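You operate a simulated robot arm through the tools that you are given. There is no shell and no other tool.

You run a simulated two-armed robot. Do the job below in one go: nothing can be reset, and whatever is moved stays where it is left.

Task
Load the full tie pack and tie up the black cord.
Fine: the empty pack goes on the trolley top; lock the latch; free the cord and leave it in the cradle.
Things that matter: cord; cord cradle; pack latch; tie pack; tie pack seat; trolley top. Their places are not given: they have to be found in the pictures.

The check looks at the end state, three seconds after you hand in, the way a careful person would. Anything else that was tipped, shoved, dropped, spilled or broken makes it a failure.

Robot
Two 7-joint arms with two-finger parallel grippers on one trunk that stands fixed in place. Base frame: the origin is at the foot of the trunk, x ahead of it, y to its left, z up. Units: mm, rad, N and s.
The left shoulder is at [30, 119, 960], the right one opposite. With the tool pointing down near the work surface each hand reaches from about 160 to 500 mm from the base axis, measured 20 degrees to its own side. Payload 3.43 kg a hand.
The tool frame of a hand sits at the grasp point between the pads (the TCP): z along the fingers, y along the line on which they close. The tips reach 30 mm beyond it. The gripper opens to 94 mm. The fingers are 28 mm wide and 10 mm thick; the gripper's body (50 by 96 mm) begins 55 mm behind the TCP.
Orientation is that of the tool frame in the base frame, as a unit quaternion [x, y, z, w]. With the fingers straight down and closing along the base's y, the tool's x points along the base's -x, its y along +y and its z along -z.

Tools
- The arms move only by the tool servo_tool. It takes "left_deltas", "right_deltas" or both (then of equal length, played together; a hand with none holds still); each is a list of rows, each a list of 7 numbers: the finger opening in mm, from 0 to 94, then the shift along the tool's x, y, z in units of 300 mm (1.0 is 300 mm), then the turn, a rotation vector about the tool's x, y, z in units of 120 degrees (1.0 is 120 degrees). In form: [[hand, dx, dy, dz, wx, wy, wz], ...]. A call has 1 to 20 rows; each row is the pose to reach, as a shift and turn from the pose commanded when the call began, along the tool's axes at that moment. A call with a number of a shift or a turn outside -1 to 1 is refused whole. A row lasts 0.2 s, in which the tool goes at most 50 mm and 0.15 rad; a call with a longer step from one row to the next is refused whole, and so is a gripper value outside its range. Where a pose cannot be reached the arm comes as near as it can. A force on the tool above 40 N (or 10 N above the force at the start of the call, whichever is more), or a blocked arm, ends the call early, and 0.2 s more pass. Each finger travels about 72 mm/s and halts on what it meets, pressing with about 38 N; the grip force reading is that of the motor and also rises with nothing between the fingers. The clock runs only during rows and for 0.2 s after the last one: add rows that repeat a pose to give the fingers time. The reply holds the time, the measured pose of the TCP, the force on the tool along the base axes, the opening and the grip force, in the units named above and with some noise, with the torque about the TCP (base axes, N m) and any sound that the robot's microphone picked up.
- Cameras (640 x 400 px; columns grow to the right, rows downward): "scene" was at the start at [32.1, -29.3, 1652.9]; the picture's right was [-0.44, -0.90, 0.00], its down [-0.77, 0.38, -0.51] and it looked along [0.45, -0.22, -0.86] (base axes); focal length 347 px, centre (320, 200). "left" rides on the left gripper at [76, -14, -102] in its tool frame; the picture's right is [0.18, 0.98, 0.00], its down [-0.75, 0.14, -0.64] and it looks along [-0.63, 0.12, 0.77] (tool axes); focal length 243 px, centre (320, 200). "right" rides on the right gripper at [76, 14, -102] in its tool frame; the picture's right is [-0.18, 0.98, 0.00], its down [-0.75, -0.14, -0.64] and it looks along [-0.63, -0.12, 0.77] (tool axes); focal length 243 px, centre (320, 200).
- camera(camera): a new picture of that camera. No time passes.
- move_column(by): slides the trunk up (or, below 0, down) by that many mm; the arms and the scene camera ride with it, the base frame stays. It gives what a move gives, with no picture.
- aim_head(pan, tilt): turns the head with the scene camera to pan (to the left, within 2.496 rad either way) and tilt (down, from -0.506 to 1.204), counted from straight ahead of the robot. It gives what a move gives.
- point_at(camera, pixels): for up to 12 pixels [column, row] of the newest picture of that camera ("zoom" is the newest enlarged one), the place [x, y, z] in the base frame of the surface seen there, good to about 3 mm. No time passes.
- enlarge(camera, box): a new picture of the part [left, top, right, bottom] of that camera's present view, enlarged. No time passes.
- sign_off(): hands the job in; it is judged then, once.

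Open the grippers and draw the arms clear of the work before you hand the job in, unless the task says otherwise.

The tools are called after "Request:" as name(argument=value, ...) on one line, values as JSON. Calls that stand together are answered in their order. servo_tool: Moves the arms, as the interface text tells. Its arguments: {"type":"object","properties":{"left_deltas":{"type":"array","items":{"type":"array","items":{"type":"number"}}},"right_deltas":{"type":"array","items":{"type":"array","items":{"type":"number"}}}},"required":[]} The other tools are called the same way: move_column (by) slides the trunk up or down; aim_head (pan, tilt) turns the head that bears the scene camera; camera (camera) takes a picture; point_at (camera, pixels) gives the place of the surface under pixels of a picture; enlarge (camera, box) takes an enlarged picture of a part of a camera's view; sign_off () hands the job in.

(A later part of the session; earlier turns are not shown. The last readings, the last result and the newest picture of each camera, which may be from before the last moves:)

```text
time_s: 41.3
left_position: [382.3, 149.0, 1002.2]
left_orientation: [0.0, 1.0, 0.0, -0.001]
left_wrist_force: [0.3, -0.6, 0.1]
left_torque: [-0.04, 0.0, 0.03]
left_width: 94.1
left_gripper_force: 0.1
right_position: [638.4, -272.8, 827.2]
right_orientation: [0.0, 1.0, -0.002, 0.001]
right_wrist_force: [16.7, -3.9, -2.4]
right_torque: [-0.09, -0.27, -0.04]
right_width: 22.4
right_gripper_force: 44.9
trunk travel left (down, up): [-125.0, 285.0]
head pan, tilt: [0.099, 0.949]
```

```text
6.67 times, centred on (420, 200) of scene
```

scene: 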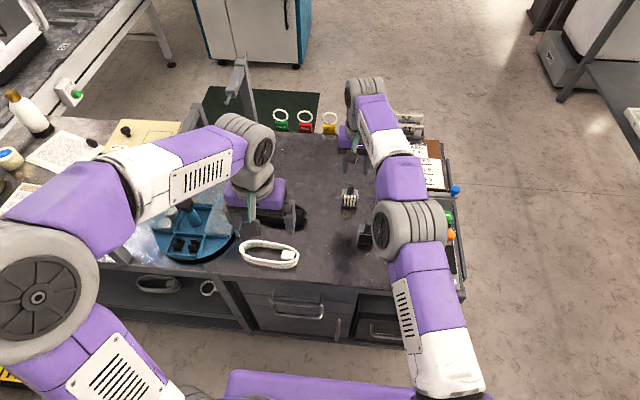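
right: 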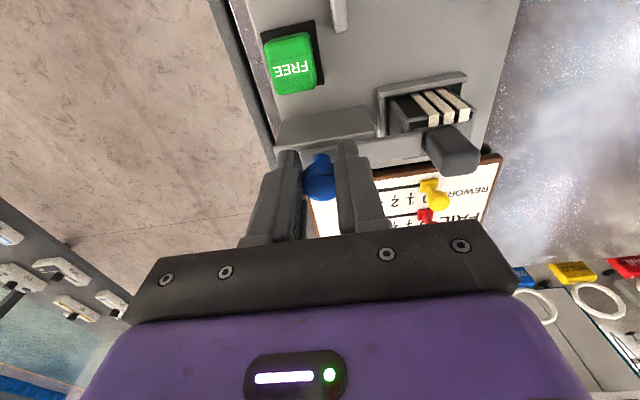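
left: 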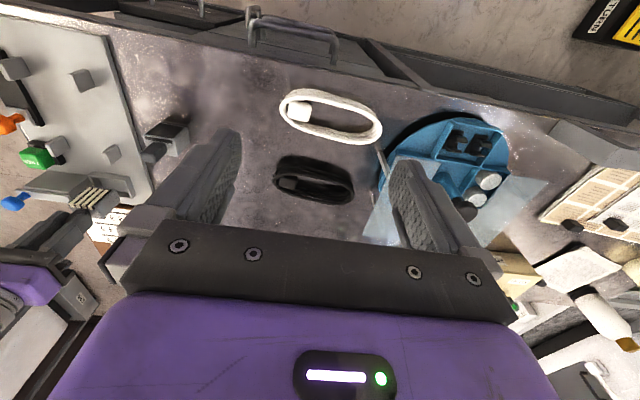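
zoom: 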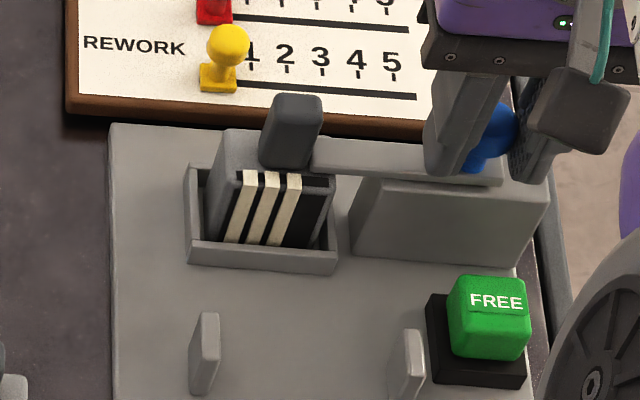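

The knob is back at y=-272.8 with the bar against the handle as at the start. I'll open the fingers and rise clear of the latch.

Request:
servo_tool(right_deltas=[[35, 0, 0, 0, 0, 0, 0], [50, 0, 0, 0, 0, 0, 0], [50, 0, 0, 0, 0, 0, 0], [50, 0, 0, -0.08, 0, 0, 0], [50, 0, 0, -0.2, 0, 0, 0], [50, 0.1, 0, -0.3, 0, 0, 0]])

Request:
camera(camera="right")

Request:
enlarge(camera="right", box=[260, 60, 440, 190])

Request:
camera(camera="scene")

```text
time_s: 42.7
left_position: [381.2, 150.4, 1002.3]
left_orientation: [0.001, 1.0, 0.0, 0.001]
left_wrist_force: [0.0, 0.6, -0.1]
left_torque: [0.0, -0.03, 0.0]
left_width: 93.9
left_gripper_force: 0.0
right_position: [604.2, -274.1, 918.7]
right_orientation: [0.0, 1.0, 0.002, 0.001]
right_wrist_force: [-0.4, -0.6, -0.5]
right_torque: [-0.02, -0.04, 0.02]
right_width: 49.9
right_gripper_force: 0.1
trunk travel left (down, up): [-125.0, 285.0]
head pan, tilt: [0.099, 0.949]
```

```text
taken
```

right: 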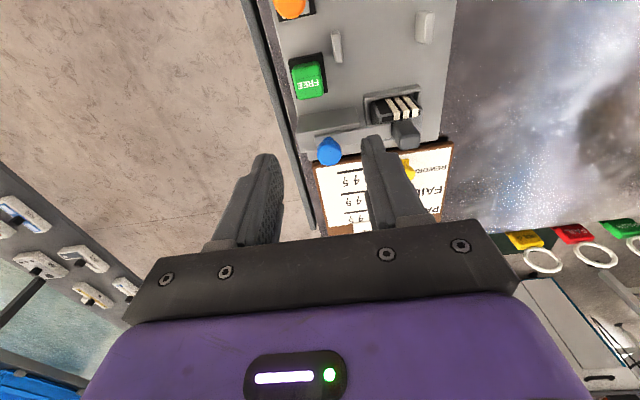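

```text
3.08 times, centred on (350, 125) of right
```

zoom: 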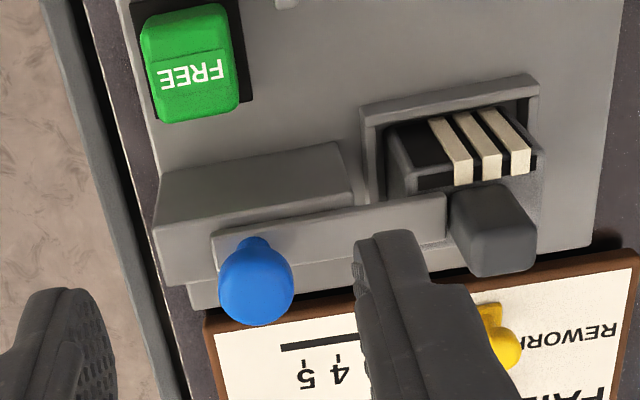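

```text
taken
```

scene: 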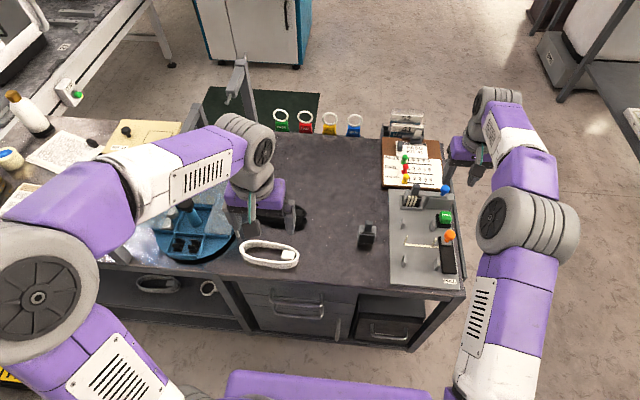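

A tie has now been fed across the cradle at scene (420,245). I'll look at it closely.

Request:
enlarge(camera="scene", box=[385, 215, 465, 290])

Request:
point_at(camera="zoom", pixels=[[180, 155], [330, 165], [420, 180], [215, 160], [200, 60], [205, 230], [390, 90], [400, 250], [505, 110], [255, 160], [480, 200], [520, 280]])

```text
5.33 times, centred on (425, 252) of scene
```

zoom: 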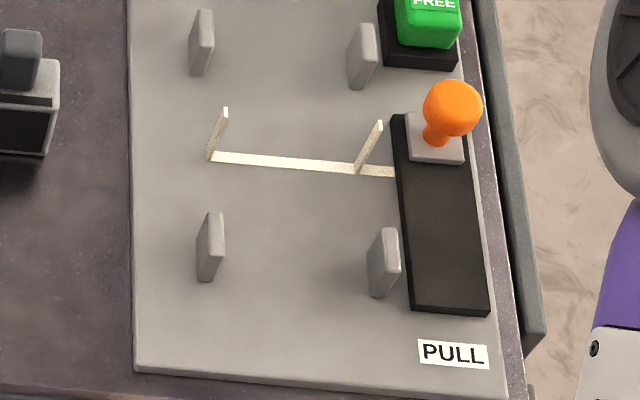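

```text
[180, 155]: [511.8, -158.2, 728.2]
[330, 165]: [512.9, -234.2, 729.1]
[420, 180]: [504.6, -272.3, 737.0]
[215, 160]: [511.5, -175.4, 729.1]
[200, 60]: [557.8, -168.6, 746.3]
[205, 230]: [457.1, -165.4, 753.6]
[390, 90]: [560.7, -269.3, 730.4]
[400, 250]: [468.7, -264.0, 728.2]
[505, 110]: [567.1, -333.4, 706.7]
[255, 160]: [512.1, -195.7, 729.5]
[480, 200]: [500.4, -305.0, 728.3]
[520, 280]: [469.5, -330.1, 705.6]
```

The fed tie forms a U at x≈512 with prongs at y≈-174 and y≈-240, so the coil must lie between them, long axis along x. I'll bring the left hand above the black coil to measure it.

Request:
servo_tool(left_deltas=[[94, -0.1, 0.017, 0.05, 0, 0, 0], [94, -0.2, 0.033, 0.11, 0, 0, 0], [94, -0.32, 0.05, 0.17, 0, 0, 0], [94, -0.44, 0.067, 0.23, 0, 0, 0], [94, -0.55, 0.083, 0.29, 0, 0, 0], [94, -0.647, 0.1, 0.34, 0, 0, 0]])

Request:
camera(camera="left")

Request:
camera(camera="scene")

```text
time_s: 44.1
left_position: [576.9, 181.2, 899.2]
left_orientation: [0.001, 1.0, 0.0, 0.0]
left_wrist_force: [0.7, 0.2, 1.5]
left_torque: [0.04, -0.02, -0.05]
left_width: 94.0
left_gripper_force: 0.1
right_position: [606.4, -275.6, 919.0]
right_orientation: [0.0, 1.0, 0.0, -0.001]
right_wrist_force: [0.0, 0.1, 0.1]
right_torque: [-0.03, 0.04, 0.0]
right_width: 50.1
right_gripper_force: 0.1
trunk travel left (down, up): [-125.0, 285.0]
head pan, tilt: [0.099, 0.949]
```

```text
taken
```

left: 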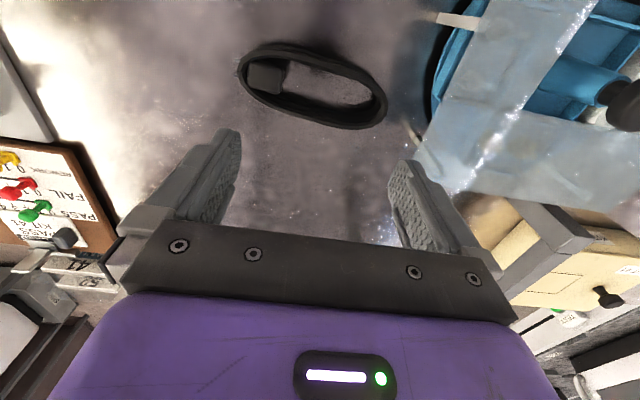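

```text
taken
```

scene: 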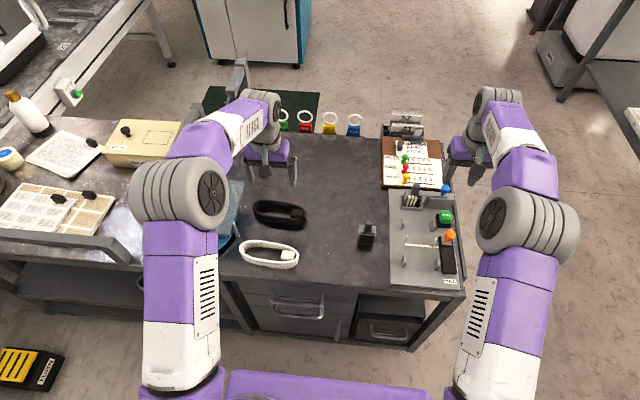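

The black coil is clearly visible in both views. I'll enlarge and measure its outline.

Request:
enlarge(camera="left", box=[220, 20, 420, 150])

Request:
point_at(camera="left", pixels=[[242, 72], [262, 46], [385, 105], [345, 127], [300, 50], [330, 65], [300, 110], [270, 97], [375, 85], [265, 78], [310, 85], [380, 95]])

Request:
enlarge(camera="scene", box=[235, 190, 325, 250])

Request:
point_at(camera="zoom", pixels=[[135, 120], [200, 75], [420, 75], [480, 90], [490, 140], [440, 205], [250, 205], [150, 170], [440, 140], [300, 150], [350, 75], [350, 210]])

```text
3.08 times, centred on (320, 85) of left
```

zoom: 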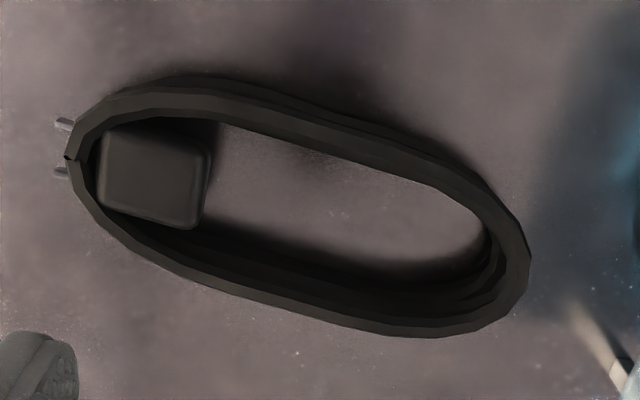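

```text
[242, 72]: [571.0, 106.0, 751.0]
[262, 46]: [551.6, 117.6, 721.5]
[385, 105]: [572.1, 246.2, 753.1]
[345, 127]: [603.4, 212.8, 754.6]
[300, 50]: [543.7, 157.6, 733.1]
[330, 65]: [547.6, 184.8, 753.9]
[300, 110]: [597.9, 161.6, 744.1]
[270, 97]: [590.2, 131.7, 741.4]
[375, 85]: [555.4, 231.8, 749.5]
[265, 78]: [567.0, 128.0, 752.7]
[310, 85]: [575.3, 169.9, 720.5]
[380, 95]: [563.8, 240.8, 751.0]
```

```text
6.67 times, centred on (280, 220) of scene
```

zoom: 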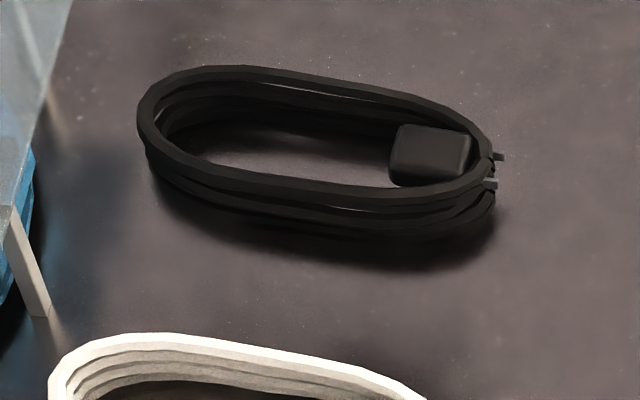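

```text
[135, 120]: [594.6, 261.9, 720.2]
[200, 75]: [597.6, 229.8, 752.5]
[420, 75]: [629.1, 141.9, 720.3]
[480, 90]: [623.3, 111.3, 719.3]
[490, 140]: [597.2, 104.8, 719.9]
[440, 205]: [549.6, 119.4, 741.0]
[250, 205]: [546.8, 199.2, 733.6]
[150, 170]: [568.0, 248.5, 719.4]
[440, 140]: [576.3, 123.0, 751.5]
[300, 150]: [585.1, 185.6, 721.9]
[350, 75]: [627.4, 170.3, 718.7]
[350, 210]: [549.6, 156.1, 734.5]
```

The coil is about 52 mm wide and 147 mm long, centred near (570.5,177), its axis about 4° off y, with the plug at the -y end. I'll turn the left tool 86° so the fingers close across its width, placed over (569,153) so that later they miss the tie prongs.

Request:
servo_tool(left_deltas=[[94, 0.003, -0.01, 0, 0, 0, -0.065], [94, 0.006, -0.02, 0, 0, 0, -0.13], [94, 0.009, -0.03, 0, 0, 0, -0.195], [94, 0.012, -0.04, 0, 0, 0, -0.26], [94, 0.015, -0.05, 0, 0, 0, -0.325], [94, 0.018, -0.06, 0, 0, 0, -0.39], [94, 0.02, -0.07, 0, 0, 0, -0.455], [94, 0.022, -0.08, 0, 0, 0, -0.52], [94, 0.024, -0.09, 0, 0, 0, -0.585], [94, 0.027, -0.094, 0, 0, 0, -0.65], [94, 0.027, -0.094, 0, 0, 0, -0.7167]])

Request:
camera(camera="left")

Request:
camera(camera="scene")

```text
time_s: 46.5
left_position: [566.7, 151.4, 900.0]
left_orientation: [-0.683, 0.731, -0.001, -0.001]
left_wrist_force: [-0.3, -1.0, -0.2]
left_torque: [0.02, -0.04, -0.01]
left_width: 94.0
left_gripper_force: 0.0
right_position: [605.7, -274.7, 917.4]
right_orientation: [0.0, 1.0, 0.0, 0.0]
right_wrist_force: [0.5, -0.5, 0.1]
right_torque: [0.01, 0.01, 0.02]
right_width: 49.8
right_gripper_force: 0.1
trunk travel left (down, up): [-125.0, 285.0]
head pan, tilt: [0.099, 0.949]
```

```text
taken
```

left: 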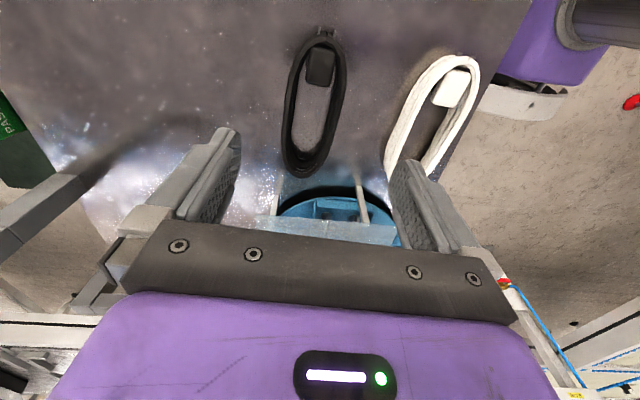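

```text
taken
```

scene: 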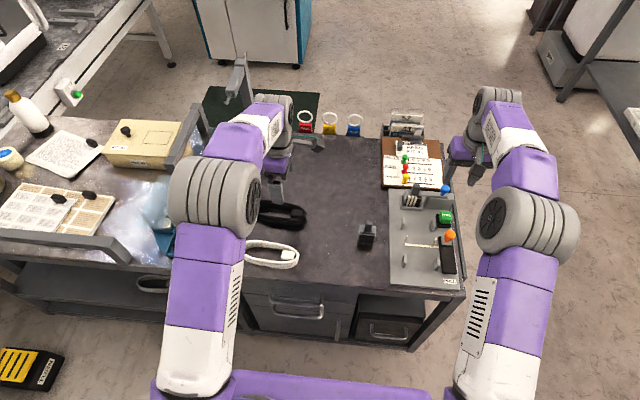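

The tool is rotated and the coil appears centred ahead of the fingers. I'll enlarge to refine the coil's axis and position in this view.

Request:
enlarge(camera="left", box=[240, 20, 400, 190])

Request:
point_at(camera="left", pixels=[[288, 130], [293, 80], [327, 140], [342, 80], [320, 40], [303, 172], [300, 165], [320, 60], [337, 120], [286, 110]])

```text
2.35 times, centred on (320, 105) of left
```

zoom: 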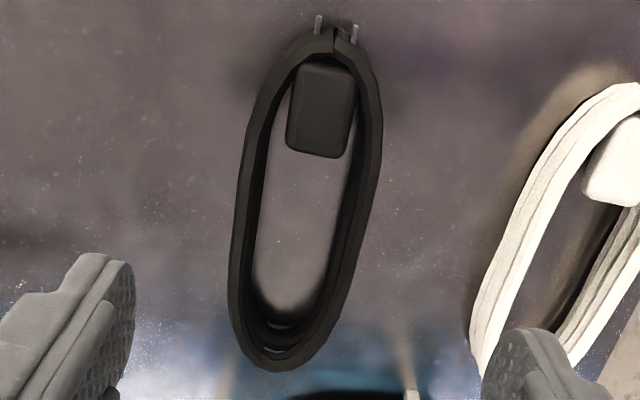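

```text
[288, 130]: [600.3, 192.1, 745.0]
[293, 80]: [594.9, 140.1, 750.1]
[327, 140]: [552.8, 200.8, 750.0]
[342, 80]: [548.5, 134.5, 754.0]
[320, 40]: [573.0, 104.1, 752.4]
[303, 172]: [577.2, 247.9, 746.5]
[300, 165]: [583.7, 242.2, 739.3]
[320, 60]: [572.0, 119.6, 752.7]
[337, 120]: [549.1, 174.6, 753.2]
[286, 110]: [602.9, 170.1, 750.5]
```

The mid-line of the coil at y=153 is x≈572, axis 4.3°. I'll shift 5.5 mm in x and descend to z≈775 first, then check that both fingertips straddle the coil.

Request:
servo_tool(left_deltas=[[94, -0.0066, -0.018, 0.08, 0, 0, 0], [94, -0.0066, -0.018, 0.18, 0, 0, 0], [94, -0.0066, -0.018, 0.28, 0, 0, 0], [94, -0.0066, -0.018, 0.36, 0, 0, 0], [94, -0.0066, -0.018, 0.417, 0, 0, 0], [94, -0.0066, -0.018, 0.417, 0, 0, 0]])

Request:
camera(camera="left")

Request:
enlarge(camera="scene", box=[230, 150, 340, 250])

```text
time_s: 47.9
left_position: [573.8, 153.5, 775.6]
left_orientation: [-0.682, 0.732, 0.0, 0.001]
left_wrist_force: [-0.2, 0.9, -0.9]
left_torque: [0.0, -0.03, -0.05]
left_width: 93.9
left_gripper_force: 0.0
right_position: [605.8, -275.6, 917.9]
right_orientation: [0.0, 1.0, 0.0, -0.001]
right_wrist_force: [1.1, 0.9, 0.0]
right_torque: [-0.03, 0.03, -0.03]
right_width: 50.1
right_gripper_force: 0.1
trunk travel left (down, up): [-125.0, 285.0]
head pan, tilt: [0.099, 0.949]
```

```text
taken
```

left: 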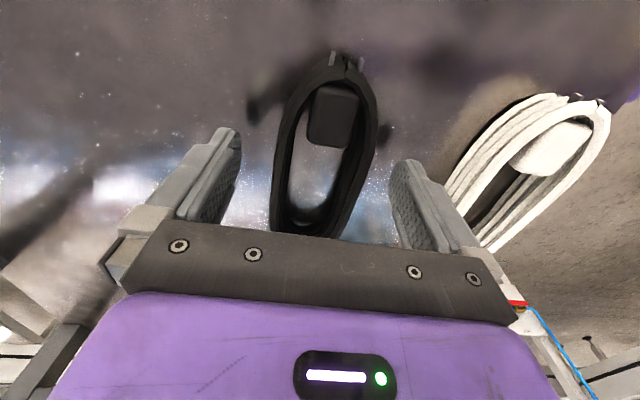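

```text
4.00 times, centred on (285, 200) of scene
```

zoom: 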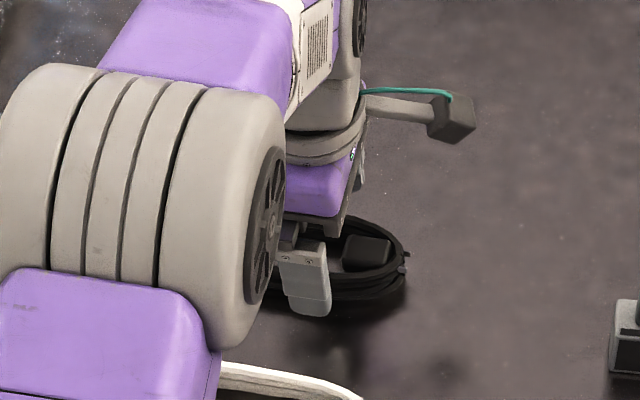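

The fingers straddle the coil well (coil at (320,150), tips at (230,140) and (405,170)). I'll descend the last 22 mm and close.

Request:
servo_tool(left_deltas=[[94, 0, 0, 0.03, 0, 0, 0], [94, 0, 0, 0.055, 0, 0, 0], [94, 0, 0, 0.072, 0, 0, 0], [94, 0, 0, 0.072, 0, 0, 0], [75, 0, 0, 0.072, 0, 0, 0], [62, 0, 0, 0.072, 0, 0, 0], [56, 0, 0, 0.072, 0, 0, 0], [56, 0, 0, 0.072, 0, 0, 0]])

Request:
camera(camera="left")

```text
time_s: 49.7
left_position: [573.1, 153.7, 754.0]
left_orientation: [-0.682, 0.731, 0.0, 0.001]
left_wrist_force: [0.6, 0.7, 1.0]
left_torque: [-0.11, -0.11, 0.05]
left_width: 61.3
left_gripper_force: 38.0
right_position: [605.6, -274.6, 917.3]
right_orientation: [0.0, 1.0, 0.0, 0.0]
right_wrist_force: [-0.2, 0.2, 0.5]
right_torque: [0.0, 0.0, 0.02]
right_width: 50.1
right_gripper_force: 0.0
trunk travel left (down, up): [-125.0, 285.0]
head pan, tilt: [0.099, 0.949]
```

```text
taken
```

left: 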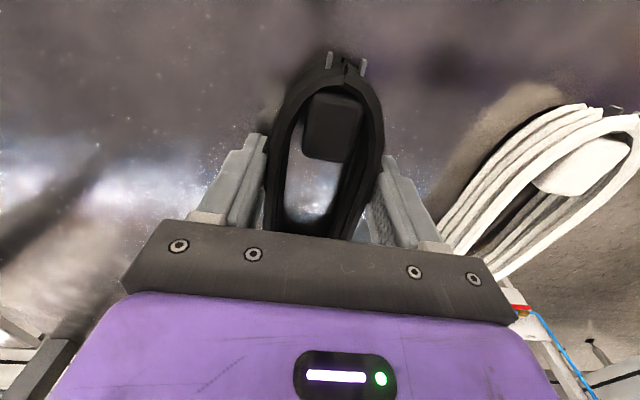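

The coil is gripped at 61.3 mm with 38 N. I'll lift it 25 mm and check it hangs level.

Request:
servo_tool(left_deltas=[[40, 0, 0, -0.02, 0, 0, 0], [40, 0, 0, -0.05, 0, 0, 0], [40, 0, 0, -0.085, 0, 0, 0], [40, 0, 0, -0.085, 0, 0, 0]])

Request:
camera(camera="left")

Request:
camera(camera="scene")

```text
time_s: 50.7
left_position: [572.9, 153.8, 779.4]
left_orientation: [-0.682, 0.731, 0.0, 0.0]
left_wrist_force: [-0.5, -0.1, -1.9]
left_torque: [-0.03, -0.03, 0.01]
left_width: 61.4
left_gripper_force: 38.8
right_position: [606.8, -275.3, 918.0]
right_orientation: [0.0, 1.0, 0.0, 0.0]
right_wrist_force: [0.9, 0.7, -0.2]
right_torque: [0.01, 0.01, -0.01]
right_width: 49.9
right_gripper_force: 0.1
trunk travel left (down, up): [-125.0, 285.0]
head pan, tilt: [0.099, 0.949]
```

```text
taken
```

left: 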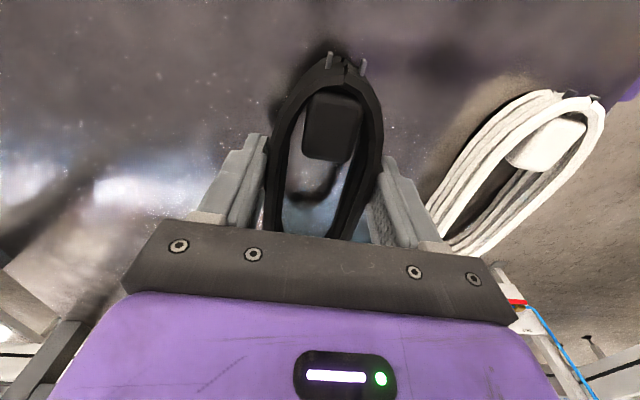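

```text
taken
```

scene: 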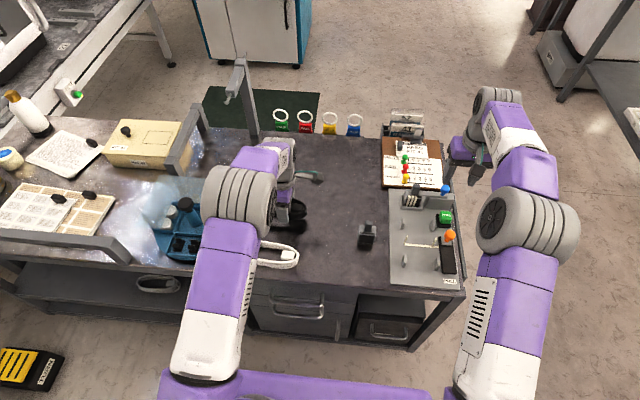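

The coil lifted level and secure. I'll park the right hand out to the right and up while raising the coil to z≈880.

Request:
servo_tool(left_deltas=[[40, 0, 0, -0.05, 0, 0, 0], [40, 0, 0, -0.1, 0, 0, 0], [40, 0, 0, -0.15, 0, 0, 0], [40, 0, 0, -0.2, 0, 0, 0], [40, 0, 0, -0.25, 0, 0, 0], [40, 0, 0, -0.3, 0, 0, 0], [40, 0, 0, -0.335, 0, 0, 0], [40, 0, 0, -0.335, 0, 0, 0]], right_deltas=[[50, 0.08, -0.06, -0.08, 0, 0, 0], [50, 0.16, -0.14, -0.15, 0, 0, 0], [50, 0.24, -0.22, -0.22, 0, 0, 0], [50, 0.33, -0.3, -0.29, 0, 0, 0], [50, 0.42, -0.38, -0.36, 0, 0, 0], [50, 0.51, -0.47, -0.42, 0, 0, 0], [50, 0.587, -0.55, -0.467, 0, 0, 0], [50, 0.587, -0.55, -0.467, 0, 0, 0]])

Request:
camera(camera="scene")

Request:
enlarge(camera="scene", box=[380, 185, 470, 295])

```text
time_s: 52.5
left_position: [571.8, 153.4, 880.4]
left_orientation: [-0.682, 0.731, 0.0, 0.0]
left_wrist_force: [-0.1, 1.0, -1.2]
left_torque: [-0.03, 0.02, -0.01]
left_width: 61.3
left_gripper_force: 38.1
right_position: [429.9, -436.7, 1056.8]
right_orientation: [0.0, 1.0, 0.0, 0.001]
right_wrist_force: [0.2, -0.5, 0.8]
right_torque: [0.03, -0.02, 0.01]
right_width: 49.9
right_gripper_force: 0.0
trunk travel left (down, up): [-125.0, 285.0]
head pan, tilt: [0.099, 0.949]
```

```text
taken
```

scene: 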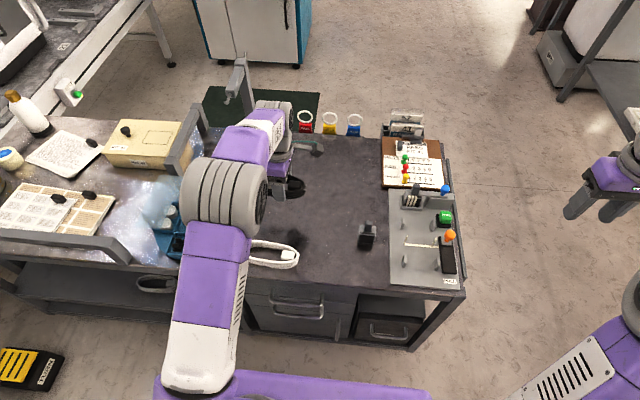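

```text
3.64 times, centred on (425, 240) of scene
```

zoom: 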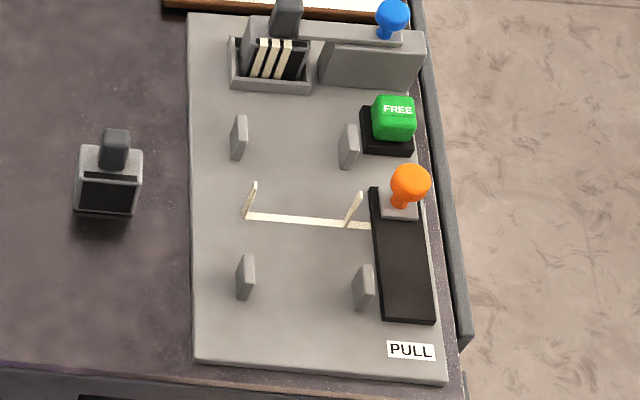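

The panel is in clear view now. I'll measure the posts and tie prongs accurately in a tight zoom.

Request:
enlarge(camera="scene", box=[395, 215, 459, 275])

Request:
point_at(camera="zoom", pixels=[[178, 82], [186, 50], [200, 325], [205, 285], [455, 350], [465, 310], [425, 105], [435, 65], [200, 200], [415, 220], [425, 190], [300, 212]])

```text
6.67 times, centred on (427, 245) of scene
```

zoom: 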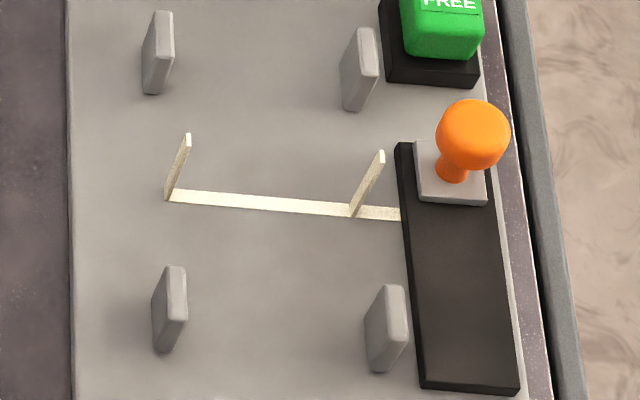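

```text
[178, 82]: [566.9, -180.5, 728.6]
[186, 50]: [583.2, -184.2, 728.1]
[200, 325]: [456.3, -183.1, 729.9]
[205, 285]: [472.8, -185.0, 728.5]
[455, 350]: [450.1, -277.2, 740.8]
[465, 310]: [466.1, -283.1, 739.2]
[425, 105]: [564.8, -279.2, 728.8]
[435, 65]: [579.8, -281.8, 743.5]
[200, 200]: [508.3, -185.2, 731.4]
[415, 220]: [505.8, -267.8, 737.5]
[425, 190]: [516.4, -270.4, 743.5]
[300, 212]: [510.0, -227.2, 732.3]
```

Prongs stand at y≈-173 and -249, posts' inner faces at about -174/-248, so the target centre is y≈-211. I'll carry the coil halfway across while turning it back by 43°.

Request:
servo_tool(left_deltas=[[40, 0.077, 0.012, 0, 0, 0, 0.045], [40, 0.155, 0.025, 0, 0, 0, 0.09], [40, 0.232, 0.037, 0, 0, 0, 0.134], [40, 0.309, 0.049, 0, 0, 0, 0.179], [40, 0.386, 0.061, 0, 0, 0, 0.224], [40, 0.464, 0.074, 0, 0, 0, 0.269], [40, 0.541, 0.086, 0, 0, 0, 0.313], [40, 0.618, 0.098, 0, 0, 0, 0.358]])

Request:
camera(camera="scene")

```text
time_s: 54.3
left_position: [529.5, -29.1, 881.1]
left_orientation: [-0.367, 0.93, 0.001, -0.001]
left_wrist_force: [0.6, -0.6, -1.5]
left_torque: [0.01, 0.01, 0.01]
left_width: 59.2
left_gripper_force: 38.0
right_position: [430.1, -435.0, 1059.0]
right_orientation: [0.0, 1.0, 0.0, 0.0]
right_wrist_force: [-0.1, 1.0, 0.1]
right_torque: [0.0, 0.0, -0.03]
right_width: 50.0
right_gripper_force: 0.0
trunk travel left (down, up): [-125.0, 285.0]
head pan, tilt: [0.099, 0.949]
```

```text
taken
```

scene: 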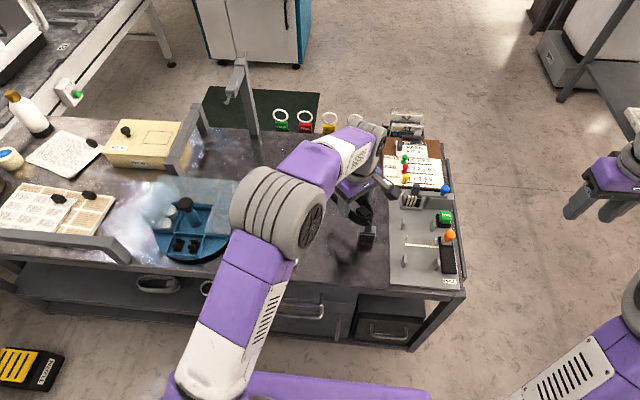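

Halfway with the grip steady (59 mm). I'll bring it the rest of the way to (485,-211,880) and finish the turn.

Request:
servo_tool(left_deltas=[[40, 0.065, -0.043, 0, 0, 0, 0.045], [40, 0.131, -0.085, 0, 0, 0, 0.09], [40, 0.196, -0.128, 0, 0, 0, 0.135], [40, 0.262, -0.171, 0, 0, 0, 0.18], [40, 0.327, -0.214, 0, 0, 0, 0.225], [40, 0.392, -0.256, 0, 0, 0, 0.27], [40, 0.458, -0.299, 0, 0, 0, 0.315], [40, 0.523, -0.342, 0, 0, 0, 0.359], [40, 0.523, -0.342, 0, 0, 0, 0.359]])

Request:
camera(camera="scene")

Request:
camera(camera="left")

Request:
enlarge(camera="scene", box=[380, 185, 470, 295])

```text
time_s: 56.3
left_position: [485.3, -212.1, 881.1]
left_orientation: [0.001, 1.0, 0.0, 0.0]
left_wrist_force: [0.4, -0.6, -1.1]
left_torque: [-0.02, 0.04, 0.03]
left_width: 59.0
left_gripper_force: 37.6
right_position: [429.1, -435.3, 1057.9]
right_orientation: [0.0, 1.0, 0.0, 0.0]
right_wrist_force: [-0.4, 0.1, -0.4]
right_torque: [0.01, 0.01, 0.03]
right_width: 50.0
right_gripper_force: 0.1
trunk travel left (down, up): [-125.0, 285.0]
head pan, tilt: [0.099, 0.949]
```

```text
taken
```

scene: 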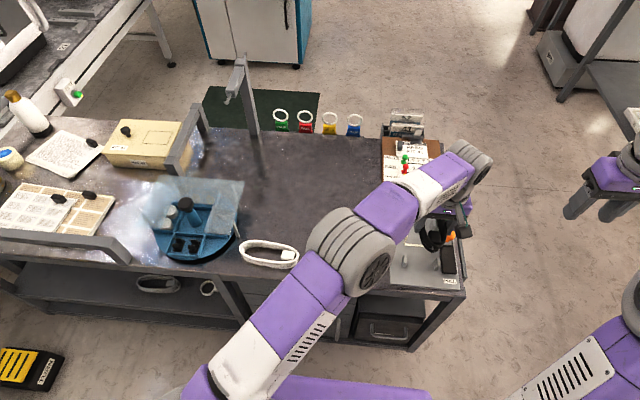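

```text
taken
```

left: 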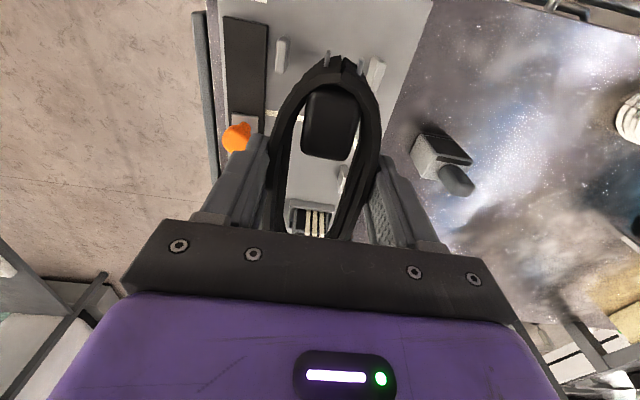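

```text
3.64 times, centred on (425, 240) of scene
```

zoom: 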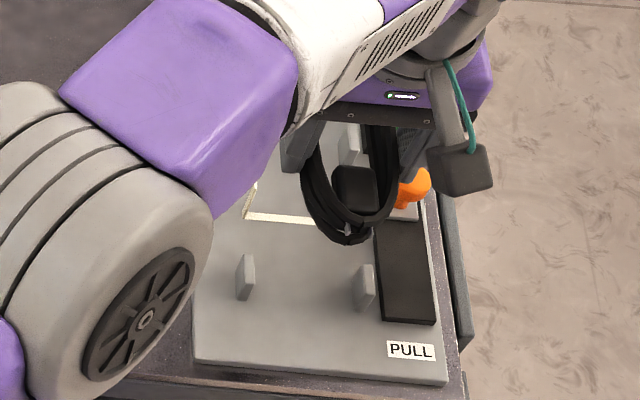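

The coil hangs over the cradle with the plug end toward the robot. I'll measure points on it to check it's level and where its ends and sides are.

Request:
point_at(camera="left", pixels=[[345, 68], [320, 72], [290, 110], [375, 120], [325, 120], [283, 165], [368, 165], [375, 95], [340, 230], [280, 225], [278, 55], [375, 65]])

Request:
point_at(camera="zoom", pixels=[[320, 190], [345, 230], [380, 210], [350, 185], [385, 160], [310, 165], [330, 225], [300, 100], [360, 240]])

Request:
enlarge(camera="left", box=[220, 30, 420, 250])

```text
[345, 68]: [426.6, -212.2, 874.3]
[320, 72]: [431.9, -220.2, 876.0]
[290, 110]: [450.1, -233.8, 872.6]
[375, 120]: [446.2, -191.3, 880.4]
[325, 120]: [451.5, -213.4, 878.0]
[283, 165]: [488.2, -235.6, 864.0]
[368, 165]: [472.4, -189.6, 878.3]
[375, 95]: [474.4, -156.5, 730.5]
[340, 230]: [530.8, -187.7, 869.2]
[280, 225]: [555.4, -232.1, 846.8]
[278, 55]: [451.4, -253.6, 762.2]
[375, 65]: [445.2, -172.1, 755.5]
```

```text
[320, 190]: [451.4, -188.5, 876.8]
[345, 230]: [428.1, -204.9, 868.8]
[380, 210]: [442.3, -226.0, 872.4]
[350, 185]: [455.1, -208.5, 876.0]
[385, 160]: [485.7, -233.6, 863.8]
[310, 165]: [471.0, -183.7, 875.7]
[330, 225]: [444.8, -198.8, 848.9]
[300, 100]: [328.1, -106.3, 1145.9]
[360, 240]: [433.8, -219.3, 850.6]
```

```text
1.82 times, centred on (320, 140) of left
```

zoom: 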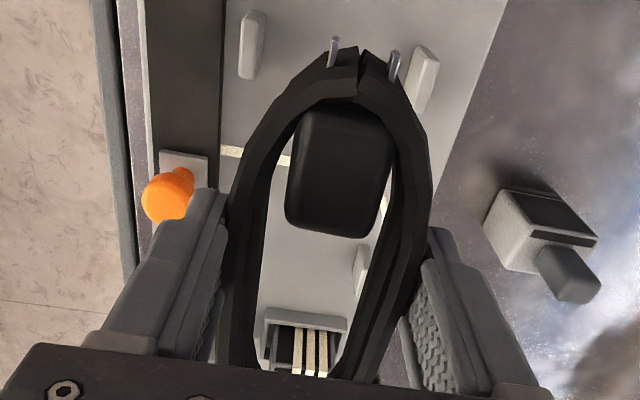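

The coil is centred at y≈-212 but pitched about 7° nose-down toward the far end (z 880 at x=446, 869 at x=531). I'll tilt the left tool 7° about its y to level it and re-measure.

Request:
servo_tool(left_deltas=[[40, 0, 0, 0, 0, -0.03, 0], [40, 0.01, 0, 0, 0, -0.058, 0], [40, 0.01, 0, 0, 0, -0.058, 0]])

Request:
camera(camera="left")

Request:
point_at(camera="left", pixels=[[345, 68], [320, 72], [290, 110], [375, 120], [325, 120], [283, 165], [368, 165], [378, 140], [340, 230], [355, 200], [275, 200], [300, 90]])

Request:
enlarge(camera="scene", box=[380, 185, 470, 295])

Request:
point_at(camera="zoom", pixels=[[320, 190], [345, 230], [380, 210], [350, 185], [385, 160], [310, 165], [330, 225], [318, 175], [390, 185], [360, 240]])

```text
time_s: 57.1
left_position: [484.1, -211.7, 879.8]
left_orientation: [0.001, 0.998, 0.0, 0.061]
left_wrist_force: [0.5, -0.1, -1.5]
left_torque: [-0.02, 0.02, -0.01]
left_width: 58.9
left_gripper_force: 37.5
right_position: [430.9, -435.5, 1057.6]
right_orientation: [0.0, 1.0, 0.0, 0.0]
right_wrist_force: [-0.1, 0.1, -0.4]
right_torque: [0.03, 0.01, 0.02]
right_width: 50.0
right_gripper_force: 0.0
trunk travel left (down, up): [-125.0, 285.0]
head pan, tilt: [0.099, 0.949]
```

```text
taken
```

left: 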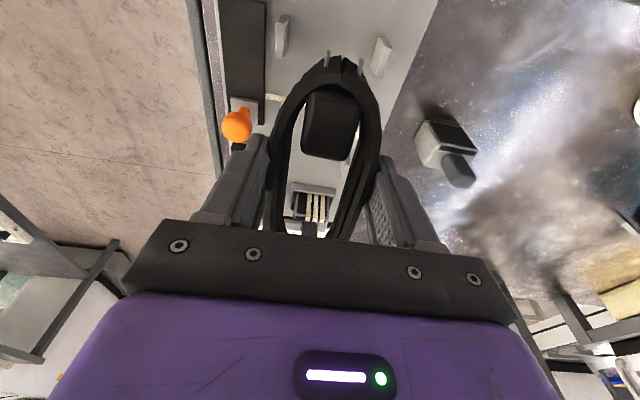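

```text
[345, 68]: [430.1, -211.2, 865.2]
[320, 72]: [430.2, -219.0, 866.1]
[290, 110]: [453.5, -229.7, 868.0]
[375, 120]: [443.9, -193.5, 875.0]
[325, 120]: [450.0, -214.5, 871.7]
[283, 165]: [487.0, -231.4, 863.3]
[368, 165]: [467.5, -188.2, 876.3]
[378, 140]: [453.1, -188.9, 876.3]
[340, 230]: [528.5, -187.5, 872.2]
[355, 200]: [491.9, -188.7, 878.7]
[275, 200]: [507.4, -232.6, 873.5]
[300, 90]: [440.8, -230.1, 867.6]
```

```text
3.64 times, centred on (425, 240) of scene
```

zoom: 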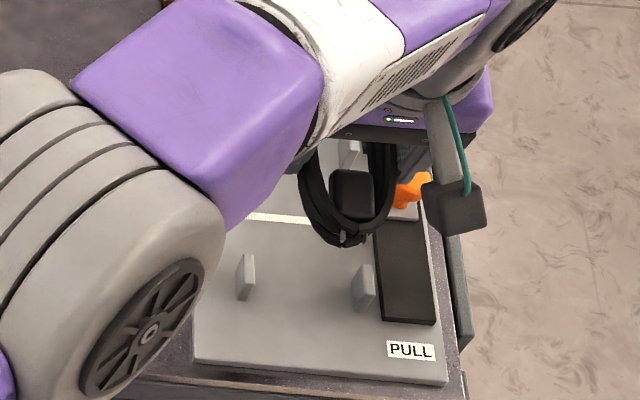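

```text
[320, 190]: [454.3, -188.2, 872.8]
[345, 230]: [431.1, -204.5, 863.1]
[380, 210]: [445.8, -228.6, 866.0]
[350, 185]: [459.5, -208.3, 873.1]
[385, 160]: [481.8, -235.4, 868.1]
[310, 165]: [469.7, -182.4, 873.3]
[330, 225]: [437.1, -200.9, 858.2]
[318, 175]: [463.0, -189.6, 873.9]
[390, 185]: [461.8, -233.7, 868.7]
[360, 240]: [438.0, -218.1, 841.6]
```

The readings are mixed, so I'll look at the coil from the right camera, which sees it from the side.

Request:
camera(camera="right")

Request:
enlarge(camera="right", box=[430, 50, 600, 170])

```text
taken
```

right: 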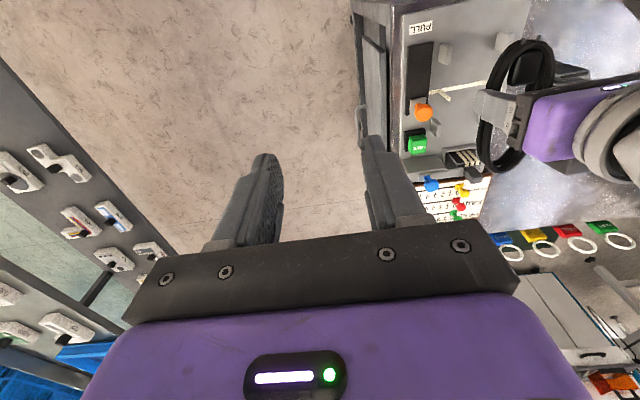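

```text
3.33 times, centred on (515, 110) of right
```

zoom: 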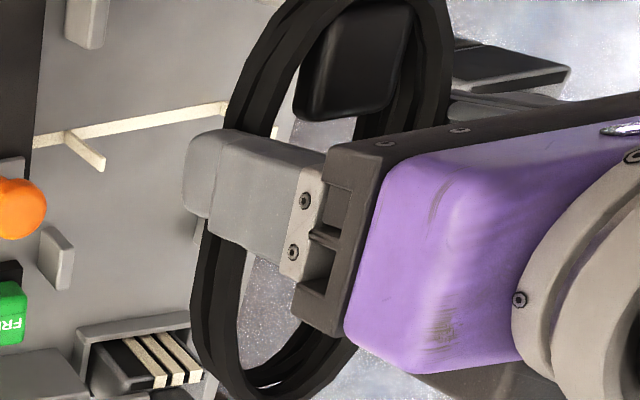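

I'll sample points along the coil's upper rim in this side view to determine its pitch.

Request:
point_at(camera="zoom", pixels=[[320, 355], [290, 385], [220, 340], [205, 300], [235, 260], [215, 250], [260, 80], [300, 30], [440, 60], [425, 100], [355, 60], [240, 380]])

```text
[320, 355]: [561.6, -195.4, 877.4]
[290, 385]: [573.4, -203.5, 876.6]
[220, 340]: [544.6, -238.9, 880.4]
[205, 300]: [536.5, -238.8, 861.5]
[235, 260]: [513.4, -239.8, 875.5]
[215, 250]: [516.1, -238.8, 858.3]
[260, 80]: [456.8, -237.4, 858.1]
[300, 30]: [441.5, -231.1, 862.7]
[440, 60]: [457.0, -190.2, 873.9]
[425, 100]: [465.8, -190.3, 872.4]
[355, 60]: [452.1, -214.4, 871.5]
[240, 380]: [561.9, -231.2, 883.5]
```

The far end sits at z≈878–883 and the near end at ≈865, so the coil was level before and my tilt overcorrected. I'll undo the tilt.

Request:
servo_tool(left_deltas=[[40, -0.005, 0, 0, 0, 0.03, 0], [40, -0.006, 0, 0, 0, 0.056, 0], [40, -0.006, 0, 0, 0, 0.056, 0]])

Request:
enlarge(camera="right", box=[430, 50, 600, 170])

Request:
point_at(camera="zoom", pixels=[[320, 355], [290, 385], [220, 340], [205, 300], [235, 260], [215, 250], [260, 80], [300, 30], [440, 60], [425, 100], [355, 60], [240, 380]])

```text
time_s: 57.9
left_position: [484.3, -212.2, 880.0]
left_orientation: [0.0, 1.0, 0.001, 0.002]
left_wrist_force: [-0.4, 0.0, -1.6]
left_torque: [0.01, -0.02, -0.03]
left_width: 58.9
left_gripper_force: 37.8
right_position: [428.8, -436.4, 1057.4]
right_orientation: [0.0, 1.0, 0.0, 0.0]
right_wrist_force: [0.5, -0.5, -0.6]
right_torque: [-0.02, -0.01, -0.01]
right_width: 49.9
right_gripper_force: 0.1
trunk travel left (down, up): [-125.0, 285.0]
head pan, tilt: [0.099, 0.949]
```

```text
3.33 times, centred on (515, 110) of right
```

zoom: 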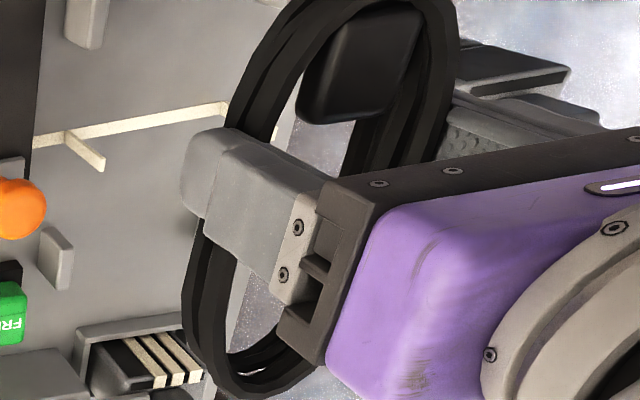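

```text
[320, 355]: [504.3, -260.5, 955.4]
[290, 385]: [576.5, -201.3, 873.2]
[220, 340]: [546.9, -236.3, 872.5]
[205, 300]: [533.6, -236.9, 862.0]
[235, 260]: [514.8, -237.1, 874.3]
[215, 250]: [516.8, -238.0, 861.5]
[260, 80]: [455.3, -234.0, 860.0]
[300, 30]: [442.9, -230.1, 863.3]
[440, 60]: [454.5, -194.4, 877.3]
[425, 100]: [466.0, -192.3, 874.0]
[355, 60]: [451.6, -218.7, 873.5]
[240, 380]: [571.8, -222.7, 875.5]
```

The coil is level now. I'll lower to z≈800 (coil bottom just above the post tops) and check alignment with posts and prongs.

Request:
servo_tool(left_deltas=[[40, -0.002, 0.003, 0.08, 0, 0, 0], [40, -0.002, 0.003, 0.16, 0, 0, 0], [40, -0.002, 0.003, 0.22, 0, 0, 0], [40, -0.002, 0.003, 0.267, 0, 0, 0], [40, -0.002, 0.003, 0.267, 0, 0, 0]])

Request:
camera(camera="left")

Request:
enlarge(camera="right", box=[400, 30, 570, 170])

Request:
enlarge(camera="scene", box=[390, 195, 470, 290])

```text
time_s: 59.1
left_position: [484.8, -209.4, 800.3]
left_orientation: [0.0, 1.0, 0.0, 0.001]
left_wrist_force: [0.8, -0.7, -2.5]
left_torque: [0.0, 0.04, 0.0]
left_width: 58.7
left_gripper_force: 37.9
right_position: [429.4, -436.0, 1058.2]
right_orientation: [0.0, 1.0, 0.001, 0.0]
right_wrist_force: [0.3, -0.7, 0.3]
right_torque: [-0.01, 0.01, -0.03]
right_width: 50.2
right_gripper_force: 0.0
trunk travel left (down, up): [-125.0, 285.0]
head pan, tilt: [0.099, 0.949]
```

```text
taken
```

left: 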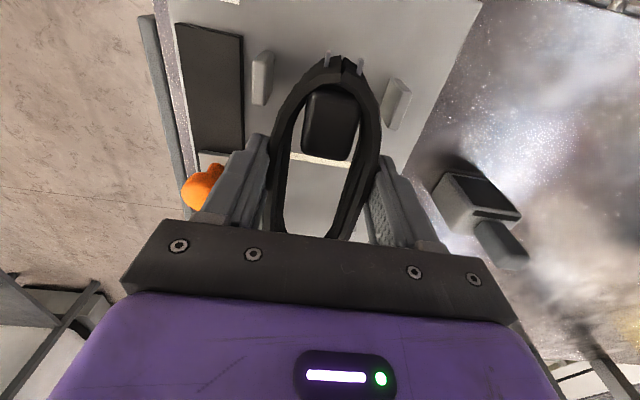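

```text
2.86 times, centred on (485, 100) of right
```

zoom: 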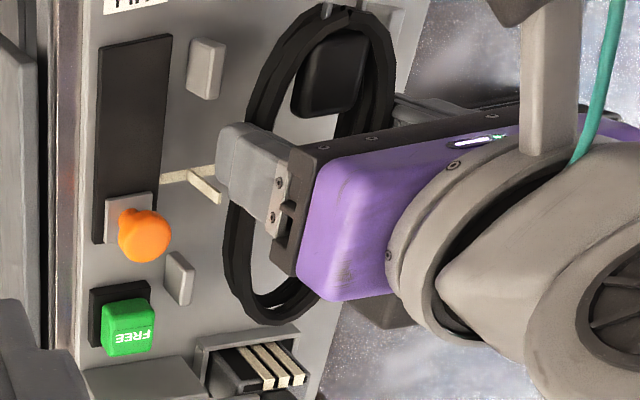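

```text
4.21 times, centred on (430, 242) of scene
```

zoom: 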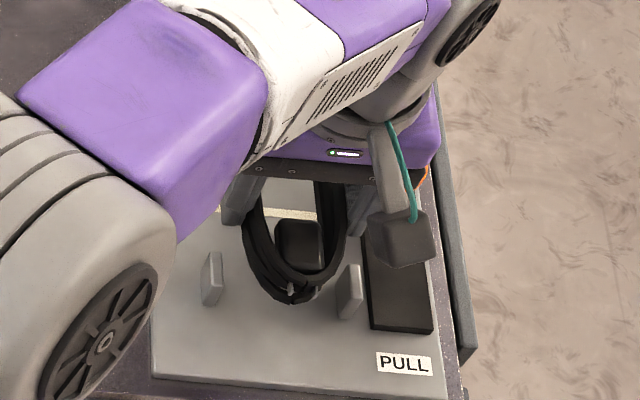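

I'll measure the near posts and the coil sides in the left view to confirm centring.

Request:
enlarge(camera="left", box=[230, 40, 430, 180])

Request:
point_at(camera="left", pixels=[[262, 58], [270, 75], [262, 90], [397, 85], [388, 100], [400, 110], [290, 110], [375, 115], [280, 130], [381, 135], [232, 30], [240, 100]])

Request:
point_at(camera="right", pixels=[[472, 55], [480, 58], [463, 128], [470, 132], [476, 95], [480, 100], [468, 93], [484, 120], [484, 140], [494, 130]])

```text
2.86 times, centred on (330, 110) of left
```

zoom: 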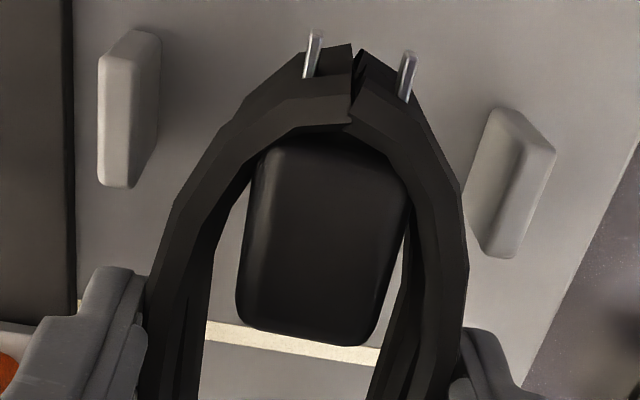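

```text
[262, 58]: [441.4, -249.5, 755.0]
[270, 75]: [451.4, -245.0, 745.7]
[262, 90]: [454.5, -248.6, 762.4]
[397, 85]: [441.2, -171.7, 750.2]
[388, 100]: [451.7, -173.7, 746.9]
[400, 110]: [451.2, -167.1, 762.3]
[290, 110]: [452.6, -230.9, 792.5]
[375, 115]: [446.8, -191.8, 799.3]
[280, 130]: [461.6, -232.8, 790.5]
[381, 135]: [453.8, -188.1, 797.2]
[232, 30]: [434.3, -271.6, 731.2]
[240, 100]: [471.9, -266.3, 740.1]
```

```text
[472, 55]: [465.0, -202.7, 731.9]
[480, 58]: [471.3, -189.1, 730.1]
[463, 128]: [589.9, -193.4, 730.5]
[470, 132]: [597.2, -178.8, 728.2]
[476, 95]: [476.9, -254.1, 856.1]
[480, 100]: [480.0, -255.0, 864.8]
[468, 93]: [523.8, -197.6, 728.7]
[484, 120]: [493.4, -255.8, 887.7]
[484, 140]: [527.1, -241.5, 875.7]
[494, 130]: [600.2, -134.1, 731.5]
```

Coil sides (≈-240 to -180) sit inside the posts' inner faces (-245 to -174) with ~5 mm to spare each side. I'll lower slowly to the panel, watching the force.

Request:
servo_tool(left_deltas=[[40, 0, 0, 0.03, 0, 0, 0], [40, 0, 0, 0.06, 0, 0, 0], [40, 0, 0, 0.085, 0, 0, 0], [40, 0, 0, 0.1, 0, 0, 0], [40, 0, 0, 0.108, 0, 0, 0], [40, 0, 0, 0.113, 0, 0, 0]])

Request:
camera(camera="left")

Request:
camera(camera="right")

Request:
enlarge(camera="right", box=[400, 30, 570, 170])

```text
time_s: 60.5
left_position: [486.9, -211.5, 767.7]
left_orientation: [-0.001, 1.0, -0.001, 0.004]
left_wrist_force: [-3.5, 3.3, 14.9]
left_torque: [-0.42, 0.62, -0.12]
left_width: 58.6
left_gripper_force: 37.2
right_position: [428.3, -434.0, 1058.6]
right_orientation: [0.0, 1.0, 0.0, 0.001]
right_wrist_force: [0.8, 0.6, -0.4]
right_torque: [-0.02, 0.01, -0.02]
right_width: 49.7
right_gripper_force: 0.1
trunk travel left (down, up): [-125.0, 285.0]
head pan, tilt: [0.099, 0.949]
```

```text
taken
```

left: 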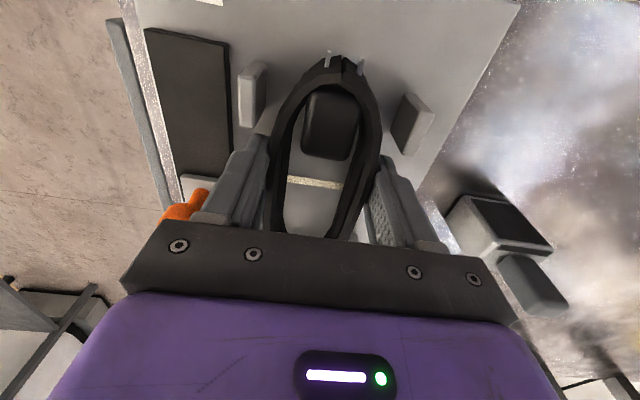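

```text
taken
```

right: 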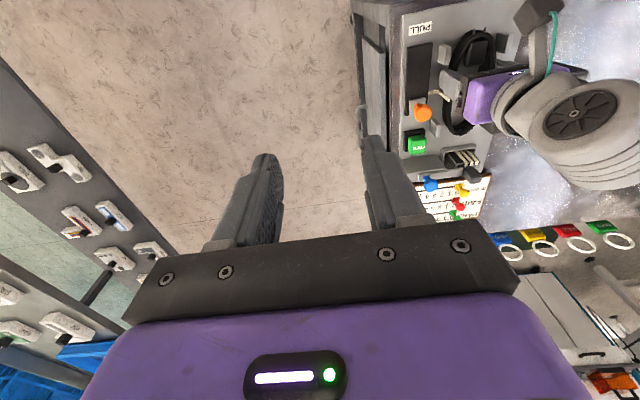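

```text
2.86 times, centred on (485, 100) of right
```

zoom: 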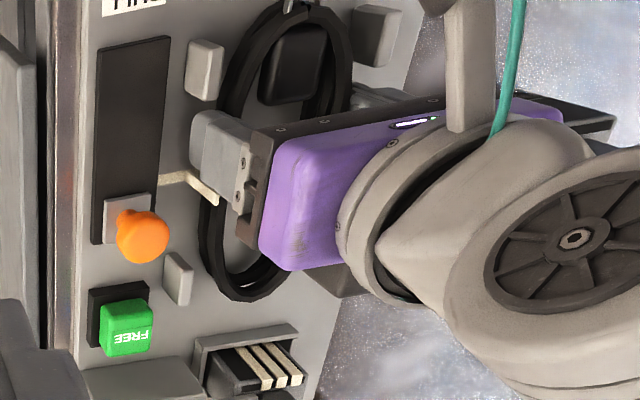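

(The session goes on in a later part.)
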